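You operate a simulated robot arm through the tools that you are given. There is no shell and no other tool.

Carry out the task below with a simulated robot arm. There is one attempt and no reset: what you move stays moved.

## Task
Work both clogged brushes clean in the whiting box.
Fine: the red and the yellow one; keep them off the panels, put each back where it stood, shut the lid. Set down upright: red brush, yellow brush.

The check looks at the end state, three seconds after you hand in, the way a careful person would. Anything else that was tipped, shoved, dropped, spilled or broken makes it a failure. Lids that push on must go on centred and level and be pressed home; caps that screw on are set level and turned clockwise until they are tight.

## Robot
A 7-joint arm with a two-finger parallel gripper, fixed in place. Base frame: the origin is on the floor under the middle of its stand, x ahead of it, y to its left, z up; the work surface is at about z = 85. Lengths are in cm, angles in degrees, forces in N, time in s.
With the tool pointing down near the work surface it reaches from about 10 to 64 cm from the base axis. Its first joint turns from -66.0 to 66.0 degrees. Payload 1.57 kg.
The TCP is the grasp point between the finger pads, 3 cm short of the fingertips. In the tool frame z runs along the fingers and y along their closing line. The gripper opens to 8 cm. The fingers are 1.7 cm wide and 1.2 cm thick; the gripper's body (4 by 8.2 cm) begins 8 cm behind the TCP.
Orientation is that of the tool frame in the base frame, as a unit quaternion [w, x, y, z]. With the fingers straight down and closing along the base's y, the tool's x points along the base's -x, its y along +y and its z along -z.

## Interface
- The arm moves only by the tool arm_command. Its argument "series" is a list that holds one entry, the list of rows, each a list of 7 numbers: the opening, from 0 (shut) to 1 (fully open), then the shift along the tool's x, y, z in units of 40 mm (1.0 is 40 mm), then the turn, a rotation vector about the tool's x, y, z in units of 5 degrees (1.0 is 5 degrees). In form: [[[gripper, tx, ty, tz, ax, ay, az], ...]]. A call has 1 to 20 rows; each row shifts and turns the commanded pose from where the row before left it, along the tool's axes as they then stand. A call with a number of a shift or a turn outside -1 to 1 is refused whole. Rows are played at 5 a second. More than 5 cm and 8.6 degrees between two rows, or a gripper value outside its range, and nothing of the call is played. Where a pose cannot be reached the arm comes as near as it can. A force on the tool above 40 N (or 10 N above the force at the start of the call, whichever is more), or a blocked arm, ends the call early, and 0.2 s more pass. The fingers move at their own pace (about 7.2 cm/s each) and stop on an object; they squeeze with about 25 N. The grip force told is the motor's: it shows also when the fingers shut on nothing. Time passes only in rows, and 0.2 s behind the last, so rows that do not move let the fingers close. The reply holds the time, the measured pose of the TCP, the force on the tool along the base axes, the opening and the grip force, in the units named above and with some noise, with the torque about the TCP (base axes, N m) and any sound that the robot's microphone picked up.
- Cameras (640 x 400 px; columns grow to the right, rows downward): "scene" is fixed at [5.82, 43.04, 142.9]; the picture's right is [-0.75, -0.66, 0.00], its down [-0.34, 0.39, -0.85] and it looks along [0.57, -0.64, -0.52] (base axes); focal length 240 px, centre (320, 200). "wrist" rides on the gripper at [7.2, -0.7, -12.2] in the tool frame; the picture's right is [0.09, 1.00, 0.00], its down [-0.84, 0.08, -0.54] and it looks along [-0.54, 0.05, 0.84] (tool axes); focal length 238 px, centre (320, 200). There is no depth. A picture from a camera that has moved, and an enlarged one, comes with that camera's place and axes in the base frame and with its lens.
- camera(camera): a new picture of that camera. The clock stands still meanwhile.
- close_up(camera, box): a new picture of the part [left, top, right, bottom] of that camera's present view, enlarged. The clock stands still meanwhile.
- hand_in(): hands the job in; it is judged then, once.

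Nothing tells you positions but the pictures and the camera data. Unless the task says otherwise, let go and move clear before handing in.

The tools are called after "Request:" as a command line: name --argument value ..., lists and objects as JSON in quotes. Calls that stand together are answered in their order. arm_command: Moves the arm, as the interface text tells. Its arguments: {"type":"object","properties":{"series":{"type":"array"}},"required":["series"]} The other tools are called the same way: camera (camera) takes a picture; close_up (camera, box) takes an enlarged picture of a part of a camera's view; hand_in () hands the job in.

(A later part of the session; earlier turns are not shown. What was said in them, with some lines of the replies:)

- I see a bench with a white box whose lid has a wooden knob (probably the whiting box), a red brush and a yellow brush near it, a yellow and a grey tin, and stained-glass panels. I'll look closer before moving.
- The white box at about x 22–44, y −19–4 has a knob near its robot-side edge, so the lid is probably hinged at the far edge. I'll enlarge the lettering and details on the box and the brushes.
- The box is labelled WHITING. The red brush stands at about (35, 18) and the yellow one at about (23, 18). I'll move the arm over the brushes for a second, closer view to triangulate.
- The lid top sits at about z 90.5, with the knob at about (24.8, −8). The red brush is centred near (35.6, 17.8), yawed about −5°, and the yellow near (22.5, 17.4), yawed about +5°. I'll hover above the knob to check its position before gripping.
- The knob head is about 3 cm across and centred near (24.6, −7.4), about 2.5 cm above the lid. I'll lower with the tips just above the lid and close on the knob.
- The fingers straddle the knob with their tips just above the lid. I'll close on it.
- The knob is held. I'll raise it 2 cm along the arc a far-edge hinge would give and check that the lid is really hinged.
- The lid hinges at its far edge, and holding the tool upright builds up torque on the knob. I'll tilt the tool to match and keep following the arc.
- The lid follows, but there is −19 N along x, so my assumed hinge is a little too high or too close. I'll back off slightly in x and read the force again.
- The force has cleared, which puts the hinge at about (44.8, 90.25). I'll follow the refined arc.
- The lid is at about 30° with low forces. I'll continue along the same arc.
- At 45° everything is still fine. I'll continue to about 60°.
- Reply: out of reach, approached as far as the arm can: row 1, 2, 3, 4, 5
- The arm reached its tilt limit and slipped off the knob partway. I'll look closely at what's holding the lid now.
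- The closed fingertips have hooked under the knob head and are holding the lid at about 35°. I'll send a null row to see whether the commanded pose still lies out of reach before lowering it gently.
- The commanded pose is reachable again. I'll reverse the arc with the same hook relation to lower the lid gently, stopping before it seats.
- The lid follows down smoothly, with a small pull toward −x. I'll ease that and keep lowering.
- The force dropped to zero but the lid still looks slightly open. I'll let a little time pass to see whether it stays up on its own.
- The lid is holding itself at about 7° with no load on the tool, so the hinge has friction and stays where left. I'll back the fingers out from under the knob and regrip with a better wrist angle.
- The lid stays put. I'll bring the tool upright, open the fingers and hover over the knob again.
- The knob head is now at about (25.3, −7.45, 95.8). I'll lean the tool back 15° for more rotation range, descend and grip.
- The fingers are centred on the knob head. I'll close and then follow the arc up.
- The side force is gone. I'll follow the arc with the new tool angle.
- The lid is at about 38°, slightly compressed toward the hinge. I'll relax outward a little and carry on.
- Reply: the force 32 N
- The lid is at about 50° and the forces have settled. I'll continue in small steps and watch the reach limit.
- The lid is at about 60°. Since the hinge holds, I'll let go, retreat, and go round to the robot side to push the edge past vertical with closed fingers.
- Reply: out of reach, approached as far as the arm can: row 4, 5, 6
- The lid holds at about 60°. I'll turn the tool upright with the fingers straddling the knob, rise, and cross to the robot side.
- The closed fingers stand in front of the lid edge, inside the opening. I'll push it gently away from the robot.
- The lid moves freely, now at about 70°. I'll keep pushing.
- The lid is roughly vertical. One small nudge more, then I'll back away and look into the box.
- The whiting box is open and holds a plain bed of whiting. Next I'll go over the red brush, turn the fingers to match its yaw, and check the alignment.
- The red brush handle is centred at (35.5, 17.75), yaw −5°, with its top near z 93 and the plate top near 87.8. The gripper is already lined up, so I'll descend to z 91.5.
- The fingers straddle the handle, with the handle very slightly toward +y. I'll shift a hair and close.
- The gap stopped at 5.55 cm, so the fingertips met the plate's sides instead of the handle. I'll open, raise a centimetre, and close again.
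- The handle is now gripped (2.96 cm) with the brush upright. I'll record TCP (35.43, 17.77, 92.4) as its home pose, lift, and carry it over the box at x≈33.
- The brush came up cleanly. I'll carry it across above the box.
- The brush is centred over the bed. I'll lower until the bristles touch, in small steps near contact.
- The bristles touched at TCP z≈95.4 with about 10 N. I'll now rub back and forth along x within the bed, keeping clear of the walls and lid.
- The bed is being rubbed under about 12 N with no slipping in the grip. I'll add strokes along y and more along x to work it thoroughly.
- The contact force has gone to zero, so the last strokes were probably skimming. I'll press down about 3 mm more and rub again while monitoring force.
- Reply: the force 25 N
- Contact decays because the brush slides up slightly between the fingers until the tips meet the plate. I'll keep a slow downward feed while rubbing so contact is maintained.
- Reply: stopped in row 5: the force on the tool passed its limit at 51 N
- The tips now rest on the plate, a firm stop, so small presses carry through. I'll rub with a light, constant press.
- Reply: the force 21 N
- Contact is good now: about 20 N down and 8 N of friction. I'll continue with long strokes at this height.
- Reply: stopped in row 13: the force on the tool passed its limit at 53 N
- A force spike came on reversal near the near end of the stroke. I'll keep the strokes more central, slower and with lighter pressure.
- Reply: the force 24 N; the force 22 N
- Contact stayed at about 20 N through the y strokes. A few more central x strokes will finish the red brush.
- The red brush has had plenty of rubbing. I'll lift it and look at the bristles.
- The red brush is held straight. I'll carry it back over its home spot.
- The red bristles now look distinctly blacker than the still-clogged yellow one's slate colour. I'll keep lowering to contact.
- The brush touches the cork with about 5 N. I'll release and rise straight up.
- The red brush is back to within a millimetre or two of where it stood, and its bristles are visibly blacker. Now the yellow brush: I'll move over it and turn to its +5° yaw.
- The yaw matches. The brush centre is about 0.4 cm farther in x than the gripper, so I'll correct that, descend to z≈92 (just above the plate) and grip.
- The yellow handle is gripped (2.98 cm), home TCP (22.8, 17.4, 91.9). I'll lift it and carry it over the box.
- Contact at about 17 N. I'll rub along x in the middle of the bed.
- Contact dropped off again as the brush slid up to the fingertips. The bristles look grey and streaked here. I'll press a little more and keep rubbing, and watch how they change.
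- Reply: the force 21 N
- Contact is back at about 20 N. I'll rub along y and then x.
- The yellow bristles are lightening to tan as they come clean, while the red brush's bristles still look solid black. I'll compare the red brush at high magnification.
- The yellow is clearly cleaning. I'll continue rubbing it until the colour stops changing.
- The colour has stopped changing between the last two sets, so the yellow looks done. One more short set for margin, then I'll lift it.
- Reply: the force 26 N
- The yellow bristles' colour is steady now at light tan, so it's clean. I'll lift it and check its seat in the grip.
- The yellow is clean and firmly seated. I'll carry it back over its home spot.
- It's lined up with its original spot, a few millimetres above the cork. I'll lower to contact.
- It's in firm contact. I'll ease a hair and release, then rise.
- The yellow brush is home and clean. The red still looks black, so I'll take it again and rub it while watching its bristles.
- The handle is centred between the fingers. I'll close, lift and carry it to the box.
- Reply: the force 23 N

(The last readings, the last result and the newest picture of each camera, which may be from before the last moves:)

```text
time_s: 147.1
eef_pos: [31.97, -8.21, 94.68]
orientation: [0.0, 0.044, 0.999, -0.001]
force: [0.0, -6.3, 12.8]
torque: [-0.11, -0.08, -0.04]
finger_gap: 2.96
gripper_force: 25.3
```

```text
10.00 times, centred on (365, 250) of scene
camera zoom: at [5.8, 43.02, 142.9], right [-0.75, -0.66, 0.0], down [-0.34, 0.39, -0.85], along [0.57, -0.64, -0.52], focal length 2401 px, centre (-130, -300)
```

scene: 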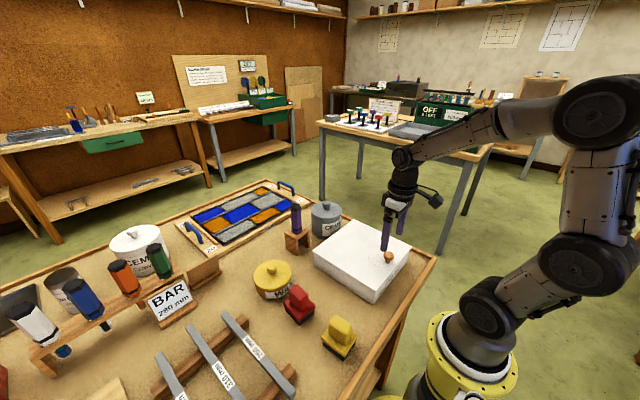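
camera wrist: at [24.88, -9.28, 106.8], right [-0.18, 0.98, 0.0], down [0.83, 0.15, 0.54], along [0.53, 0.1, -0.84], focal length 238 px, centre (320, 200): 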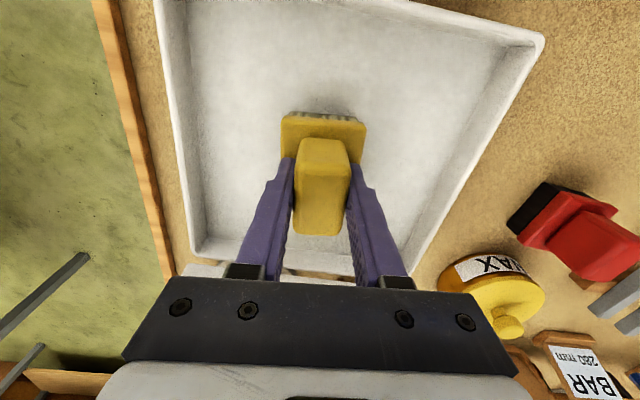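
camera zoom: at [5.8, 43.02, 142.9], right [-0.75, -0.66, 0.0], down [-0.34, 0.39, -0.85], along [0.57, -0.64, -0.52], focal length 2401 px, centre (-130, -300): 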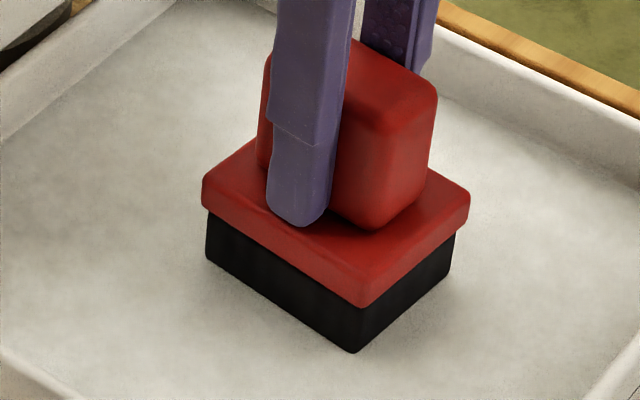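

I'll look at the red bristles at very high magnification before and after another set, to tell whether they're still changing.

Request:
close_up --camera "scene" --box '[357, 248, 373, 266]'

Request:
arm_command --series '[[[0, -0.25, 0, 0.005, 0, 0, 0], [0, -0.25, 0, 0, 0, 0, 0], [0, -0.25, 0, 0, 0, 0, 0], [0, 0.25, 0, 0, 0, 0, 0], [0, 0.25, 0, 0, 0, 0, 0], [0, 0.25, 0, 0, 0, 0, 0], [0, 0.25, 0, 0, 0, 0, 0], [0, 0.25, 0, 0, 0, 0, 0], [0, -0.25, 0, 0, 0, 0, 0], [0, -0.25, 0, 0, 0, 0, 0], [0, -0.25, 0, 0, 0, 0, 0], [0, -0.25, 0, 0, 0, 0, 0], [0, -0.25, 0, 0, 0, 0, 0], [0, 0.25, 0, 0, 0, 0, 0], [0, 0.25, 0, 0, 0, 0, 0], [0, 0.25, 0, 0, 0, 0, 0]]]'

Request:
close_up --camera "scene" --box '[357, 248, 373, 266]'

Request:
close_up --camera "scene" --box '[320, 335, 350, 365]'

```text
16.00 times, centred on (365, 257) of scene
camera zoom: at [5.8, 43.02, 142.9], right [-0.75, -0.66, 0.0], down [-0.34, 0.39, -0.85], along [0.57, -0.64, -0.52], focal length 3842 px, centre (-400, -712)
```

zoom: 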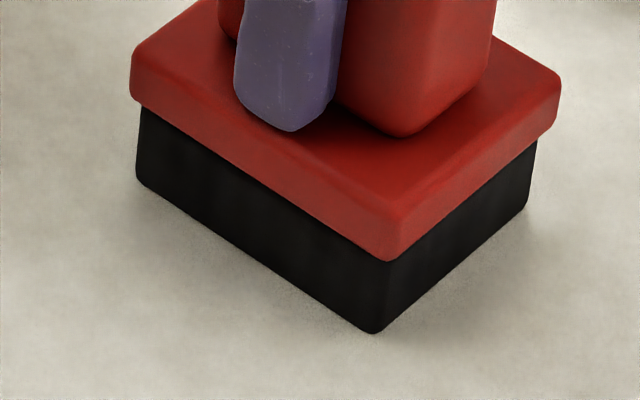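

```text
time_s: 150.5
eef_pos: [32.09, -8.21, 94.59]
orientation: [0.001, 0.044, 0.999, 0.0]
force: [3.8, -0.1, 6.8]
torque: [0.06, -0.03, -0.01]
finger_gap: 2.99
gripper_force: 24.8
```

```text
16.00 times, centred on (365, 257) of scene
camera zoom: at [5.82, 43.04, 142.9], right [-0.75, -0.66, 0.0], down [-0.34, 0.39, -0.85], along [0.57, -0.64, -0.52], focal length 3842 px, centre (-400, -712)
```

zoom: 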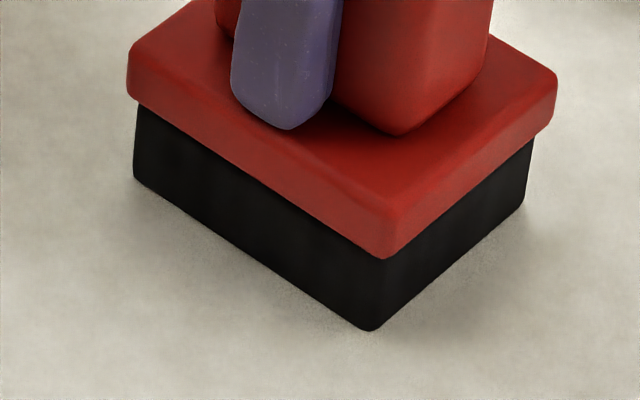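

```text
13.33 times, centred on (335, 350) of scene
camera zoom: at [5.82, 43.04, 142.9], right [-0.75, -0.66, 0.0], down [-0.34, 0.39, -0.85], along [0.57, -0.64, -0.52], focal length 3202 px, centre (120, -1800)
```

zoom: 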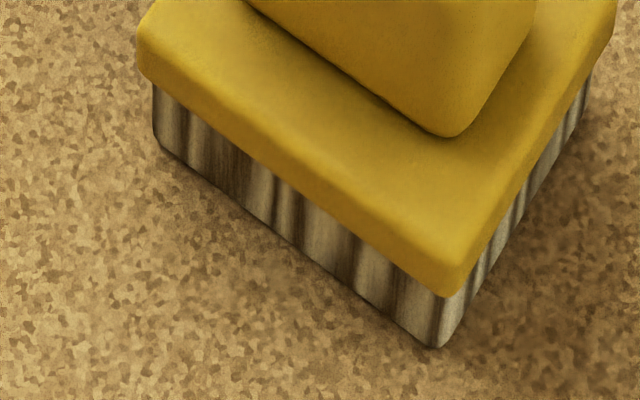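

The red bristles are unchanged after another full set and sit noticeably blacker than they and the yellow looked when clogged, so I take black to be their clean colour. It has had well over a metre of rubbing. I'll return it home.

Request:
arm_command --series '[[[0, 0, 0, -0.3, 0, 0, 0], [0, 0, 0, -0.8, 0, 0, 0], [0, 0, 0, -0.9, 0, 0, 0], [0, 0, 0, -0.6, 0, 0, 0], [0, 0, 0, 0, 0, 0, 0]]]'

Request:
close_up --camera "wrist" --box '[220, 90, 420, 290]'

Request:
close_up --camera "scene" --box '[355, 205, 385, 240]'

```text
time_s: 151.7
eef_pos: [32.0, -8.16, 105.02]
orientation: [0.0, 0.044, 0.999, -0.002]
force: [0.4, -0.6, -1.3]
torque: [0.0, 0.02, 0.03]
finger_gap: 2.96
gripper_force: 25.5
```

```text
2.00 times, centred on (320, 190) of wrist
camera zoom: at [24.82, -8.16, 117.23], right [-0.01, 1.0, 0.0], down [0.84, 0.0, 0.54], along [0.54, 0.0, -0.84], focal length 477 px, centre (320, 220)
```

zoom: 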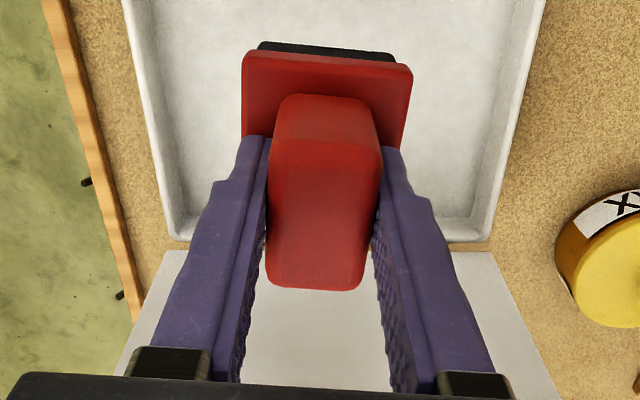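

```text
11.43 times, centred on (370, 222) of scene
camera zoom: at [5.82, 43.04, 142.9], right [-0.75, -0.66, 0.0], down [-0.34, 0.39, -0.85], along [0.57, -0.64, -0.52], focal length 2744 px, centre (-251, -57)
```

zoom: 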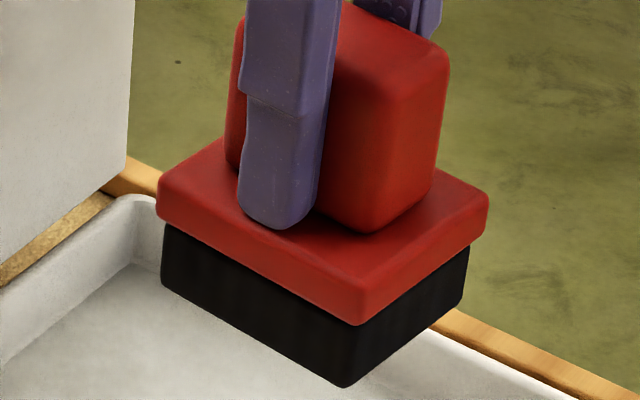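

To hedge against the red being more heavily clogged, I'll give it one more long session before returning it.

Request:
arm_command --series '[[[0, 0, 0, 0.8, 0, 0, 0], [0, 0, 0, 0.8, 0, 0, 0], [0, 0, 0, 0.6, 0, 0, 0], [0, 0, 0, 0.25, 0, 0, 0], [0, 0, 0, 0.1, 0, 0, 0], [0, 0, 0, 0.06, 0, 0, 0], [0, 0, 0, 0, 0, 0, 0]]]'

```text
time_s: 153.3
eef_pos: [32.04, -8.14, 94.67]
orientation: [0.001, 0.044, 0.999, -0.001]
force: [-2.3, -0.3, 8.6]
torque: [0.19, 0.3, 0.04]
finger_gap: 2.99
gripper_force: 25.1
```

Request:
arm_command --series '[[[0, 0, 0.3, 0.012, 0, 0, 0], [0, 0, 0.3, 0, 0, 0, 0], [0, 0, 0.3, 0, 0, 0, 0], [0, 0, 0.3, 0, 0, 0, 0], [0, 0, -0.3, 0, 0, 0, 0], [0, 0, -0.3, 0, 0, 0, 0], [0, 0, -0.3, 0, 0, 0, 0], [0, 0, -0.3, 0, 0, 0, 0], [0, 0, -0.3, 0, 0, 0, 0], [0, 0, -0.3, 0, 0, 0, 0], [0, 0, -0.3, 0, 0, 0, 0], [0, 0, -0.3, 0, 0, 0, 0], [0, 0, 0.3, 0, 0, 0, 0], [0, 0, 0.3, 0, 0, 0, 0], [0, 0, 0.3, 0, 0, 0, 0], [0, 0, 0.3, 0, 0, 0, 0]]]'

Request:
arm_command --series '[[[0, 0, 0.3, 0, 0, 0, 0], [0, 0, 0.3, 0, 0, 0, 0], [0, 0, 0.3, 0, 0, 0, 0], [0, 0, 0.3, 0, 0, 0, 0], [0, 0, -0.3, 0, 0, 0, 0], [0, 0, -0.3, 0, 0, 0, 0], [0, 0, -0.3, 0, 0, 0, 0], [0, 0, -0.3, 0, 0, 0, 0], [0, 0, -0.3, 0, 0, 0, 0], [0, 0, -0.3, 0, 0, 0, 0], [0, 0, -0.3, 0, 0, 0, 0], [0, 0, -0.3, 0, 0, 0, 0], [0, 0, 0.3, 0, 0, 0, 0], [0, 0, 0.3, 0, 0, 0, 0], [0, 0, 0.3, 0, 0, 0, 0], [0, 0, 0.3, 0, 0, 0, 0]]]'

Request:
close_up --camera "scene" --box '[350, 230, 380, 270]'

```text
time_s: 156.7
eef_pos: [32.09, -8.21, 94.65]
orientation: [0.001, 0.044, 0.999, -0.001]
force: [-0.3, -10.7, 22.9]
torque: [-0.26, -0.14, -0.08]
finger_gap: 2.94
gripper_force: 25.1
```

```text
time_s: 160.1
eef_pos: [32.05, -8.25, 94.59]
orientation: [0.001, 0.043, 0.999, 0.0]
force: [-1.2, -11.8, 25.5]
torque: [-0.27, 0.22, 0.05]
finger_gap: 2.99
gripper_force: 24.7
```

```text
10.00 times, centred on (365, 250) of scene
camera zoom: at [5.79, 43.01, 142.91], right [-0.75, -0.66, 0.0], down [-0.34, 0.39, -0.85], along [0.57, -0.64, -0.52], focal length 2401 px, centre (-130, -300)
```

zoom: 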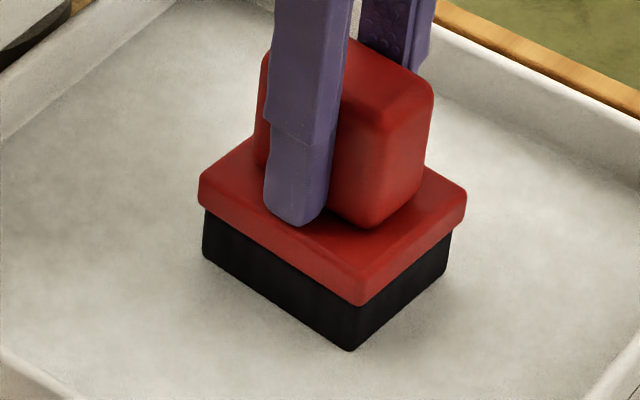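

There's no further change after another 38 cm of firm rubbing, so the red is as clean as it gets. I'll lift and return it home.

Request:
arm_command --series '[[[0, 0, 0, -0.3, 0, 0, 0], [0, 0, 0, -0.8, 0, 0, 0], [0, 0, 0, -0.9, 0, 0, 0], [0, 0, 0, -0.6, 0, 0, 0], [0, -0.033, 0.812, 0, 0, 0, 0], [0, -0.033, 0.812, 0, 0, 0, 0], [0, -0.033, 0.812, 0, 0, 0, 0], [0, -0.033, 0.812, 0, 0, 0, 0], [0, -0.033, 0.812, 0, 0, 0, 0], [0, -0.033, 0.812, 0, 0, 0, 0], [0, -0.033, 0.812, 0, 0, 0, 0], [0, -0.033, 0.812, 0, 0, 0, 0], [0, 0, 0, 0, 0, 0, 0]]]'

Request:
arm_command --series '[[[0, 0, 0, 0.8, 0, 0, 0], [0, 0, 0, 0.9, 0, 0, 0], [0, 0, 0, 0.8, 0, 0, 0], [0, 0, 0, 0.5, 0, 0, 0], [0, 0, 0, 0.15, 0, 0, 0], [0, 0, 0, 0.05, 0, 0, 0], [0, 0, 0, 0, 0, 0, 0]]]'

Request:
close_up --camera "scene" --box '[275, 275, 365, 365]'

```text
time_s: 162.9
eef_pos: [35.55, 17.59, 104.8]
orientation: [-0.001, 0.044, 0.999, -0.001]
force: [-0.3, -0.1, -2.1]
torque: [0.02, 0.05, 0.04]
finger_gap: 2.99
gripper_force: 25.1
```

```text
time_s: 164.5
eef_pos: [35.31, 17.59, 91.98]
orientation: [0.001, 0.043, 0.999, -0.001]
force: [-0.4, -0.4, -1.6]
torque: [0.01, 0.0, 0.03]
finger_gap: 2.98
gripper_force: 24.5
```

```text
4.44 times, centred on (320, 320) of scene
camera zoom: at [5.82, 43.04, 142.9], right [-0.75, -0.66, 0.0], down [-0.34, 0.39, -0.85], along [0.57, -0.64, -0.52], focal length 1067 px, centre (320, -333)
```

zoom: 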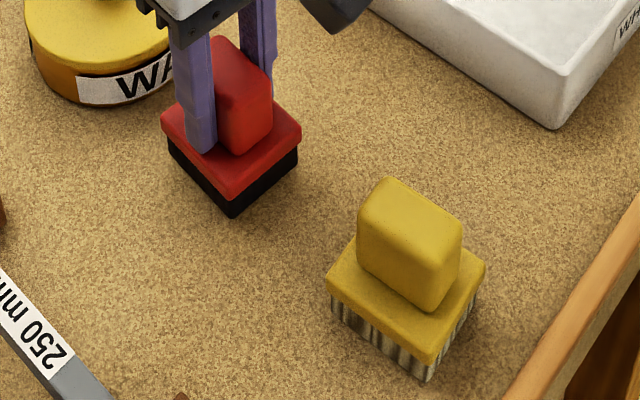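

It's aligned with the home spot and just above it. I'll lower to contact.

Request:
arm_command --series '[[[0, 0, 0, 0.05, 0, 0, 0], [0, 0, 0, 0.025, 0, 0, 0], [0, 0, 0, 0.015, 0, 0, 0], [0, 0, 0, 0, 0, 0, 0]]]'

```text
time_s: 165.5
eef_pos: [35.31, 17.61, 91.75]
orientation: [0.0, 0.044, 0.999, -0.001]
force: [-0.1, -0.2, -2.1]
torque: [0.0, -0.04, 0.02]
finger_gap: 3.01
gripper_force: 24.7
```

Request:
arm_command --series '[[[0, 0, 0, 0.025, 0, 0, 0], [0, 0, 0, 0.015, 0, 0, 0], [0, 0, 0, 0, 0, 0, 0]]]'

```text
time_s: 166.3
eef_pos: [35.26, 17.68, 91.61]
orientation: [-0.001, 0.043, 0.999, -0.001]
force: [0.0, -1.0, -1.4]
torque: [0.0, -0.06, -0.01]
finger_gap: 2.96
gripper_force: 25.0
```

Request:
arm_command --series '[[[0, 0, 0, 0.02, 0, 0, 0], [0, 0, 0, 0, 0, 0, 0]]]'

```text
time_s: 166.9
eef_pos: [35.41, 17.58, 91.54]
orientation: [0.001, 0.043, 0.999, 0.0]
force: [-4.3, -0.5, 7.8]
torque: [-0.05, -0.03, -0.04]
finger_gap: 2.97
gripper_force: 24.7
```

It's in contact at about 9 N. I'll release and rise.

Request:
arm_command --series '[[[0, 0, 0, -0.008, 0, 0, 0], [0.8, 0, 0, 0, 0, 0, 0], [0.8, 0, 0, 0, 0, 0, 0], [0.8, 0, 0, 0, 0, 0, 0], [0.8, 0, 0, -0.3, 0, 0, 0], [0.8, 0, 0, -0.8, 0, 0, 0], [0.8, 0, 0, -0.9, 0, 0, 0], [0.8, 0, 0, -0.9, 0, 0, 0], [0.8, 0, 0, -0.9, 0, 0, 0], [0.8, 0, 0, 0, 0, 0, 0]]]'

Request:
close_up --camera "scene" --box '[275, 275, 365, 365]'

Request:
camera --camera "scene"

```text
time_s: 169.1
eef_pos: [35.35, 17.74, 106.72]
orientation: [0.0, 0.044, 0.999, -0.002]
force: [0.2, 0.1, -0.2]
torque: [-0.02, -0.02, 0.0]
finger_gap: 6.42
gripper_force: 0.0
```

```text
4.44 times, centred on (320, 320) of scene
camera zoom: at [5.82, 43.04, 142.9], right [-0.75, -0.66, 0.0], down [-0.34, 0.39, -0.85], along [0.57, -0.64, -0.52], focal length 1067 px, centre (320, -333)
```

zoom: 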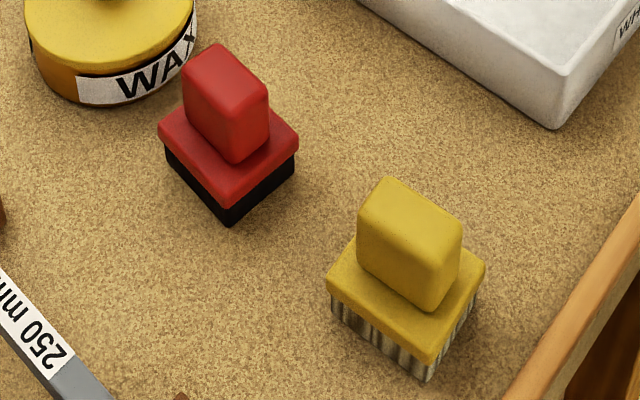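

```text
taken
```

scene: 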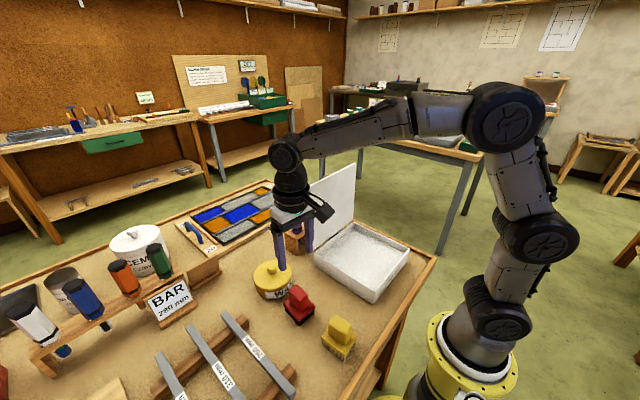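

Both brushes stand upright at home. Now the lid: I'll raise the arm, close the fingers, go over the top of the lid and come down behind it at y≈−13, clear of the knob, the grey tin and the purple tool.

Request:
arm_command --series '[[[0.8, 0, 0, -0.9, 0, 0, 0], [0, 0, 0, -0.9, 0, 0, 0], [0, 0, 0, -0.9, 0, 0, 0], [0, 0, 0, -0.9, 0, 0, 0], [0, 0, 0, -0.9, 0, 0, 0], [0, 0, 0, 0, 0, 0, -1], [0, -0.407, -0.854, 0, 0, 0, 0], [0, -0.407, -0.854, 0, 0, 0, 0], [0, -0.407, -0.854, 0, 0, 0, 0], [0, -0.407, -0.854, 0, 0, 0, 0], [0, -0.407, -0.854, 0, 0, 0, 0], [0, -0.407, -0.854, 0, 0, 0, 0], [0, -0.407, -0.854, 0, 0, 0, 0], [0, -0.407, -0.854, 0, 0, 0, 0], [0, -0.407, -0.854, 0, 0, 0, 0], [0, 0, 0, 0, 0, 0, 0]]]'

Request:
camera --camera "wrist"

Request:
camera --camera "scene"

```text
time_s: 172.5
eef_pos: [47.7, -12.01, 122.99]
orientation: [0.0, 0.0, 1.0, -0.001]
force: [0.2, 0.9, -0.9]
torque: [0.01, 0.0, -0.02]
finger_gap: 0.0
gripper_force: 21.7
out of reach, approached as far as the arm can: row 14, 15
```

```text
taken
camera wrist: at [40.51, -12.56, 135.13], right [-0.09, 1.0, 0.0], down [0.84, 0.08, 0.54], along [0.54, 0.05, -0.84], focal length 238 px, centre (320, 200)
```

wrist: 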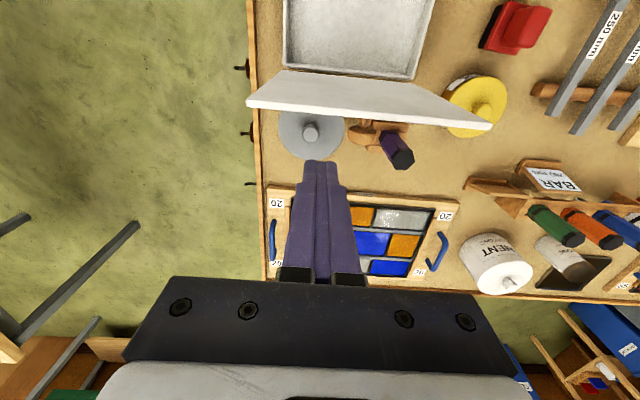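

```text
taken
```

scene: 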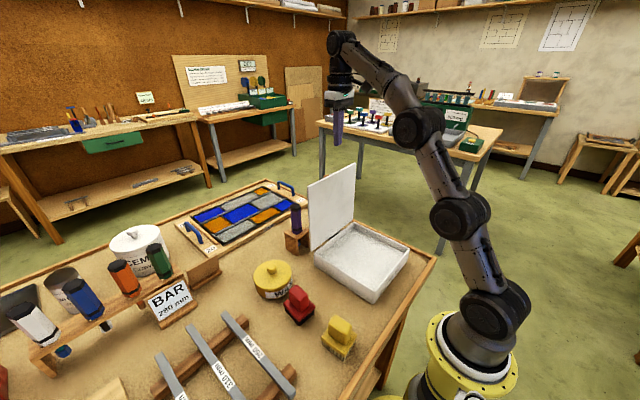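

I'm behind the lid's top edge at (47.7, −12). I'll lower so the tips reach z≈106, between the lid and the tin.

Request:
arm_command --series '[[[0, 0, 0, 0.7, 0, 0, 0], [0, 0, 0, 0.9, 0, 0, 0], [0, 0, 0, 0.9, 0, 0, 0], [0, 0, 0, 0.8, 0, 0, 0], [0, 0, 0, 0.2, 0, 0, 0], [0, 0, 0, 0, 0, 0, 0]]]'

Request:
close_up --camera "scene" --box '[270, 90, 420, 260]'

Request:
camera --camera "wrist"

```text
time_s: 173.9
eef_pos: [47.61, -11.76, 108.94]
orientation: [0.0, 0.0, 1.0, -0.001]
force: [-0.4, -0.7, -0.9]
torque: [0.0, 0.0, 0.01]
finger_gap: 0.0
gripper_force: 20.9
```

```text
2.35 times, centred on (345, 175) of scene
camera zoom: at [5.82, 43.04, 142.9], right [-0.75, -0.66, 0.0], down [-0.34, 0.39, -0.85], along [0.57, -0.64, -0.52], focal length 565 px, centre (261, 259)
```

zoom: 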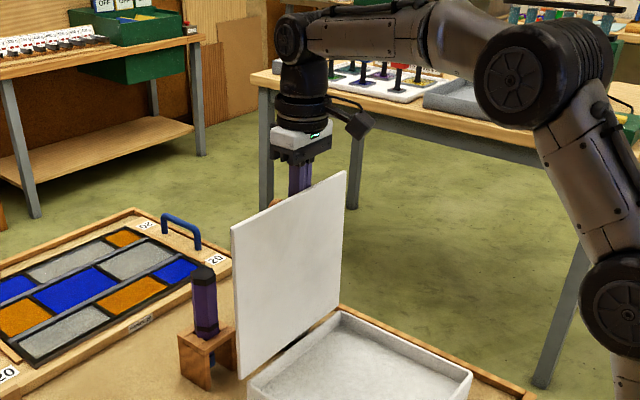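

```text
taken
camera wrist: at [40.48, -12.42, 121.05], right [-0.09, 1.0, 0.0], down [0.84, 0.08, 0.54], along [0.54, 0.05, -0.84], focal length 238 px, centre (320, 200)
```

wrist: 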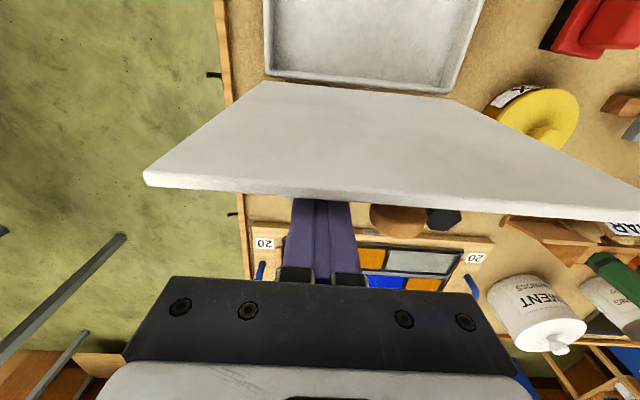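

The closed fingers are behind the lid, clear of the knob. I'll draw them toward the robot to start closing it.

Request:
arm_command --series '[[[0, 0.3, 0, 0, 0, 0, 0], [0, 0.3, 0, 0, 0, 0, 0], [0, 0.3, 0, 0, 0, 0, 0], [0, 0.3, 0, 0, 0, 0, 0], [0, 0.3, 0, 0, 0, 0, 0], [0, 0, 0, 0, 0, 0, 0]]]'

Request:
close_up --camera "scene" --box '[270, 90, 420, 300]'

```text
time_s: 175.3
eef_pos: [41.55, -11.91, 108.96]
orientation: [0.0, -0.001, 1.0, -0.001]
force: [0.1, 0.5, -0.3]
torque: [0.02, -0.03, -0.05]
finger_gap: 0.0
gripper_force: 21.4
```

```text
1.90 times, centred on (345, 195) of scene
camera zoom: at [5.81, 43.04, 142.9], right [-0.75, -0.66, 0.0], down [-0.34, 0.39, -0.85], along [0.57, -0.64, -0.52], focal length 457 px, centre (272, 210)
```

zoom: 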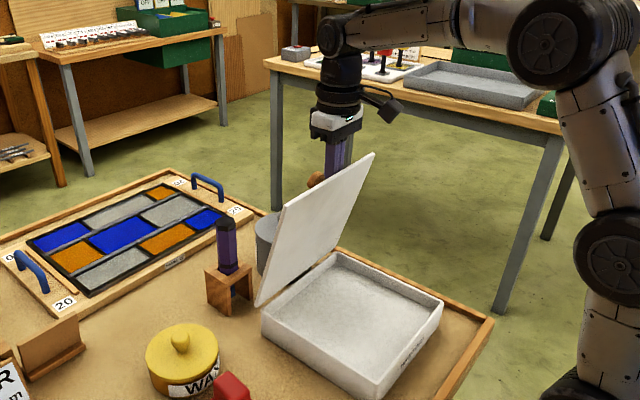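

The lid is following at about 75°. I'll continue, curving downward with the lid.

Request:
arm_command --series '[[[0, 0.29, 0, 0, 0, 0, 0], [0, 0.29, 0, 0, 0, 0, 0], [0, 0.29, 0, 0, 0, 0, 0], [0, 0.29, 0, 0, 0, 0, 0], [0, 0.2625, 0, 0.1725, 0, 0, 0], [0, 0.2625, 0, 0.1725, 0, 0, 0], [0, 0.21, 0, 0.1775, 0, 0, 0], [0, 0.21, 0, 0.1775, 0, 0, 0], [0, 0, 0, 0, 0, 0, 0]]]'

Request:
close_up --camera "scene" --box '[270, 90, 420, 300]'

```text
time_s: 177.3
eef_pos: [33.34, -11.82, 106.02]
orientation: [0.0, 0.0, 1.0, -0.001]
force: [-0.1, 0.2, -0.3]
torque: [0.02, -0.03, 0.0]
finger_gap: 0.0
gripper_force: 21.3
```

```text
1.90 times, centred on (345, 195) of scene
camera zoom: at [5.82, 43.04, 142.9], right [-0.75, -0.66, 0.0], down [-0.34, 0.39, -0.85], along [0.57, -0.64, -0.52], focal length 457 px, centre (272, 210)
```

zoom: 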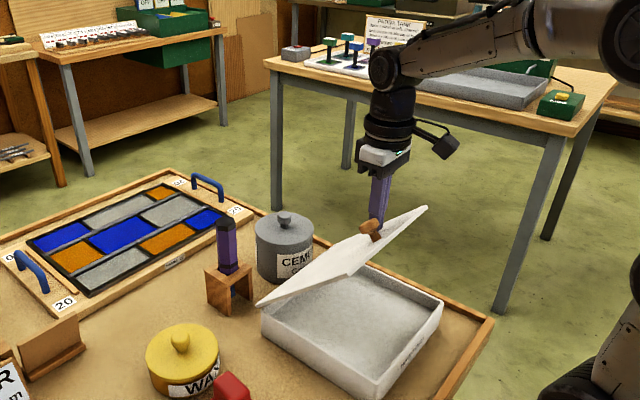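

The lid is at about 40°. I'll continue down gently.

Request:
arm_command --series '[[[0, 0.185, 0, 0.2025, 0, 0, 0], [0, 0.185, 0, 0.2025, 0, 0, 0], [0, 0.18, 0, 0.2575, 0, 0, 0], [0, 0.18, 0, 0.2575, 0, 0, 0], [0, 0.1425, 0, 0.28, 0, 0, 0], [0, 0.1425, 0, 0.28, 0, 0, 0], [0, 0.091, 0, 0.259, 0, 0, 0], [0, 0.091, 0, 0.259, 0, 0, 0], [0, 0, 0, 0, 0, 0, 0]]]'

Request:
close_up --camera "scene" --box '[270, 150, 440, 310]'

```text
time_s: 179.3
eef_pos: [28.45, -11.77, 98.0]
orientation: [0.001, 0.001, 1.0, -0.001]
force: [-0.4, 0.1, 0.1]
torque: [0.02, 0.02, 0.03]
finger_gap: 0.0
gripper_force: 21.3
```

```text
2.50 times, centred on (355, 230) of scene
camera zoom: at [5.82, 43.04, 142.9], right [-0.75, -0.66, 0.0], down [-0.34, 0.39, -0.85], along [0.57, -0.64, -0.52], focal length 600 px, centre (232, 125)
```

zoom: 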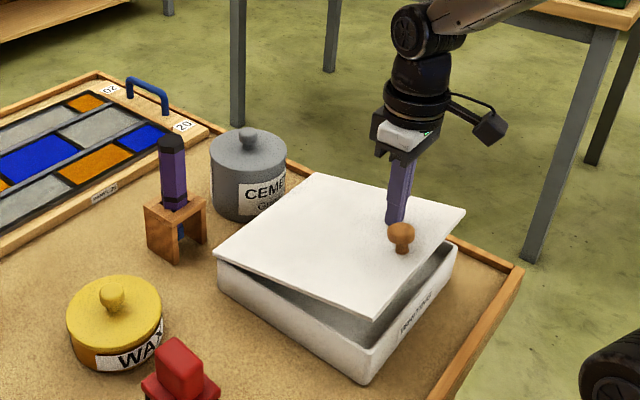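

The lid is at about 12°. I'll press it down slowly until it seats.

Request:
arm_command --series '[[[0, 0.03, 0, 0.15, 0, 0, 0], [0, 0.03, 0, 0.15, 0, 0, 0], [0, 0.03, 0, 0.15, 0, 0, 0], [0, 0.02, 0, 0.15, 0, 0, 0], [0, 0.02, 0, 0.15, 0, 0, 0], [0, 0, 0, 0.1, 0, 0, 0], [0, 0, 0, 0, 0, 0, 0]]]'

Request:
close_up --camera "scene" --box '[290, 190, 440, 310]'

```text
time_s: 180.9
eef_pos: [27.97, -11.79, 94.71]
orientation: [0.0, 0.0, 1.0, -0.001]
force: [-0.2, 0.0, 0.4]
torque: [0.01, 0.02, 0.0]
finger_gap: 0.0
gripper_force: 20.8
```

```text
3.33 times, centred on (365, 250) of scene
camera zoom: at [5.82, 43.04, 142.9], right [-0.75, -0.66, 0.0], down [-0.34, 0.39, -0.85], along [0.57, -0.64, -0.52], focal length 800 px, centre (170, 33)
```

zoom: 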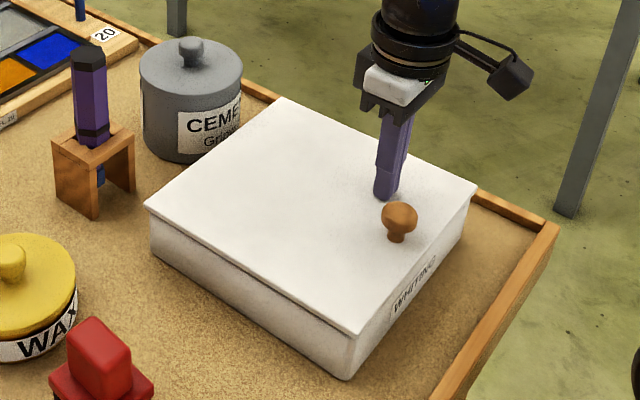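

It's almost shut. I'll press until I feel contact force.

Request:
arm_command --series '[[[0, 0, 0, 0.08, 0, 0, 0], [0, 0, 0, 0.08, 0, 0, 0], [0, 0, 0, 0, 0, 0, 0]]]'

```text
time_s: 181.6
eef_pos: [27.9, -11.82, 94.32]
orientation: [0.001, 0.0, 1.0, -0.001]
force: [-5.3, 2.3, 9.4]
torque: [0.11, 0.22, -0.02]
finger_gap: 0.0
gripper_force: 21.0
stopped in row 3: the force on the tool passed its limit at 42 N (the readings are from after the stop); the commanded pose is now the measured one
```

The lid is seated: the force rose sharply at the stop. I'll lift away and inspect.

Request:
arm_command --series '[[[0, 0, 0, -0.3, 0, 0, 0], [0, 0, 0, -0.8, 0, 0, 0], [0, 0, 0, -0.9, 0, 0, 0], [0, 0, 0, -0.9, 0, 0, 0], [0, 0, 0, -0.9, 0, 0, 0], [0, 0, 0, -0.9, 0, 0, 0], [0, 0, 0, -0.9, 0, 0, 0], [0, 0, 0, -0.9, 0, 0, 0], [0, 0, 0, 0, 0, 0, 0]]]'

Request:
close_up --camera "scene" --box '[240, 190, 440, 370]'

Request:
camera --camera "wrist"

Request:
close_up --camera "scene" --box '[355, 235, 415, 305]'

```text
time_s: 183.6
eef_pos: [28.0, -11.85, 120.37]
orientation: [0.002, 0.0, 1.0, -0.001]
force: [-0.7, -0.4, -0.1]
torque: [0.0, -0.02, 0.0]
finger_gap: 0.01
gripper_force: 21.4
```

```text
2.22 times, centred on (340, 280) of scene
camera zoom: at [5.82, 43.04, 142.9], right [-0.75, -0.66, 0.0], down [-0.34, 0.39, -0.85], along [0.57, -0.64, -0.52], focal length 534 px, centre (276, 22)
```

zoom: 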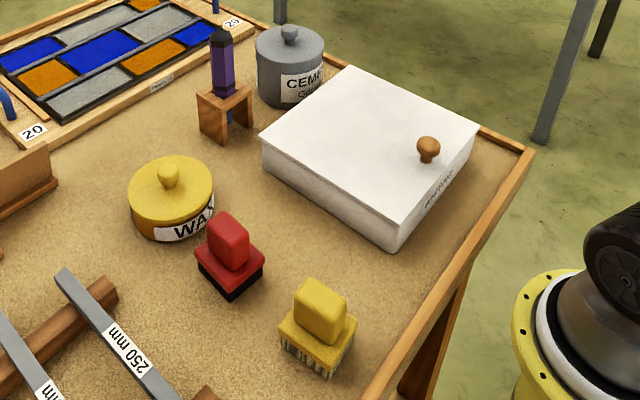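

```text
taken
camera wrist: at [20.77, -12.42, 132.5], right [-0.09, 1.0, 0.0], down [0.84, 0.08, 0.54], along [0.54, 0.05, -0.84], focal length 238 px, centre (320, 200)
```

wrist: 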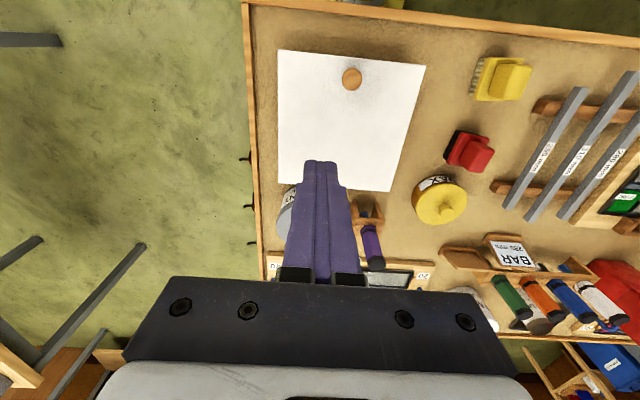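

```text
5.71 times, centred on (385, 270) of scene
camera zoom: at [5.82, 43.04, 142.9], right [-0.75, -0.66, 0.0], down [-0.34, 0.39, -0.85], along [0.57, -0.64, -0.52], focal length 1372 px, centre (-51, -200)
```

zoom: 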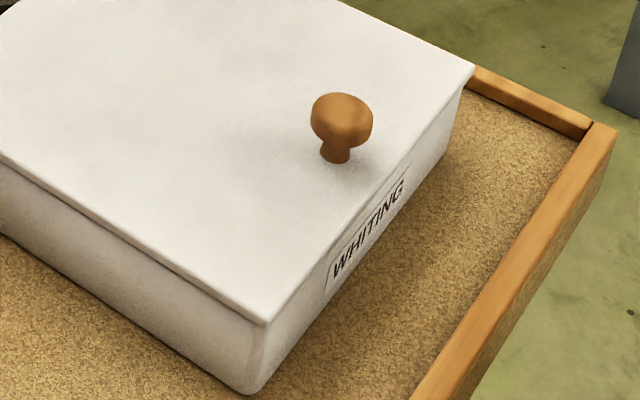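

The lid is shut exactly as at the start, and both brushes stand on their original spots. I'll open the fingers, back off toward the starting pose, and take a last look at the whole bench.

Request:
arm_command --series '[[[1, 0, 0.5, -0.5, 0, 0, 0], [1, -0.4, 0.8, -0.5, 0, 0, 0], [1, -0.4, 0.7, -0.5, 0, 0, 0], [1, 0, 0, -0.4, 0, 0, 0], [1, 0, 0, 0, 0, 0, 0]]]'

Request:
camera --camera "scene"

Request:
camera --camera "wrist"

Request:
close_up --camera "scene" --box '[275, 275, 365, 365]'

```text
time_s: 184.8
eef_pos: [31.17, -3.74, 127.88]
orientation: [0.001, 0.0, 1.0, -0.001]
force: [-0.2, -0.8, -0.6]
torque: [0.02, -0.01, -0.01]
finger_gap: 8.0
gripper_force: 0.1
```

```text
taken
```

scene: 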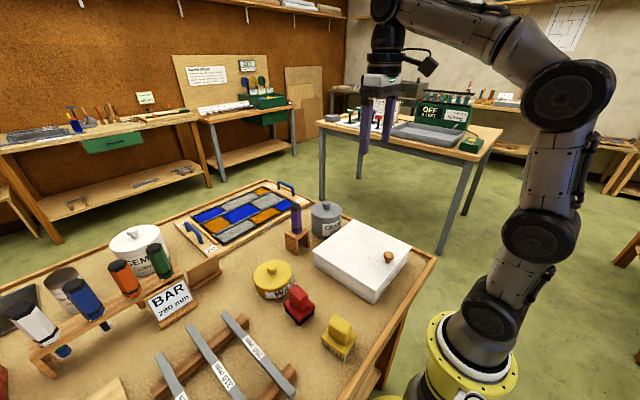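

```text
taken
camera wrist: at [23.93, -4.35, 140.01], right [-0.09, 1.0, 0.0], down [0.84, 0.08, 0.54], along [0.54, 0.05, -0.84], focal length 238 px, centre (320, 200)
```

wrist: 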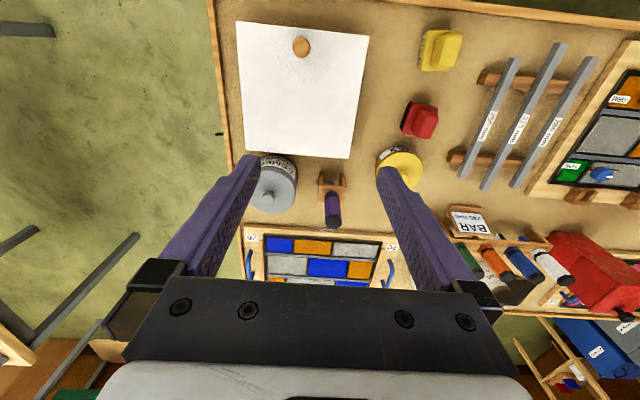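

```text
4.44 times, centred on (320, 320) of scene
camera zoom: at [5.82, 43.04, 142.9], right [-0.75, -0.66, 0.0], down [-0.34, 0.39, -0.85], along [0.57, -0.64, -0.52], focal length 1067 px, centre (320, -333)
```

zoom: 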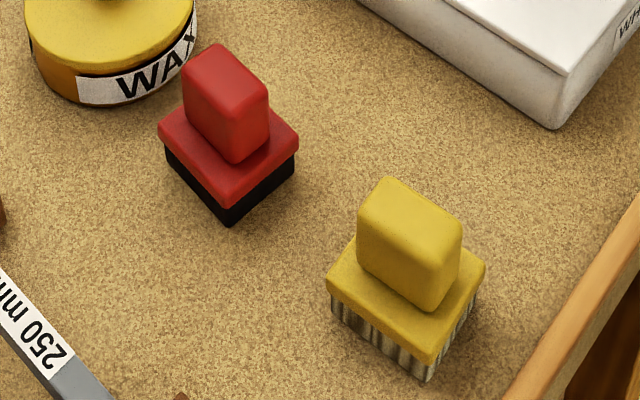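

Both brushes stand upright on their spots, the whiting box is shut, nothing else on the bench has moved, and the gripper is open and clear. The yellow is visibly clean. The red has been rubbed until its bristles stopped changing; they stay black, so I can't confirm it by colour as I could the yellow. I'm handing in.

Request:
hand_in

```text
The job is handed in.
```

I've handed the job in. The yellow brush is clean, but I'm less sure of the red.

- **Yellow brush:** its bristles went from dark slate to light tan as I rubbed it, then stopped changing. It stands upright on its original spot.
- **Red brush:** I rubbed it firmly in the whiting for well over a metre in total, over two sessions. Its bristles stayed black. I took black to be its clean colour, because it looked darker than the yellow did while still clogged. The colour change doesn't prove it clean the way it did for the yellow. It stands upright within about 2 mm of where it was.
- **Whiting box:** the lid is shut and seated, and it looks the same as at the start. I slipped off its knob once while opening it. The lid caught on the fingertips and I lowered it gently.
- **Bench:** nothing else looks moved in the last pictures, and the brushes never went near the panels. The gripper is open and clear.
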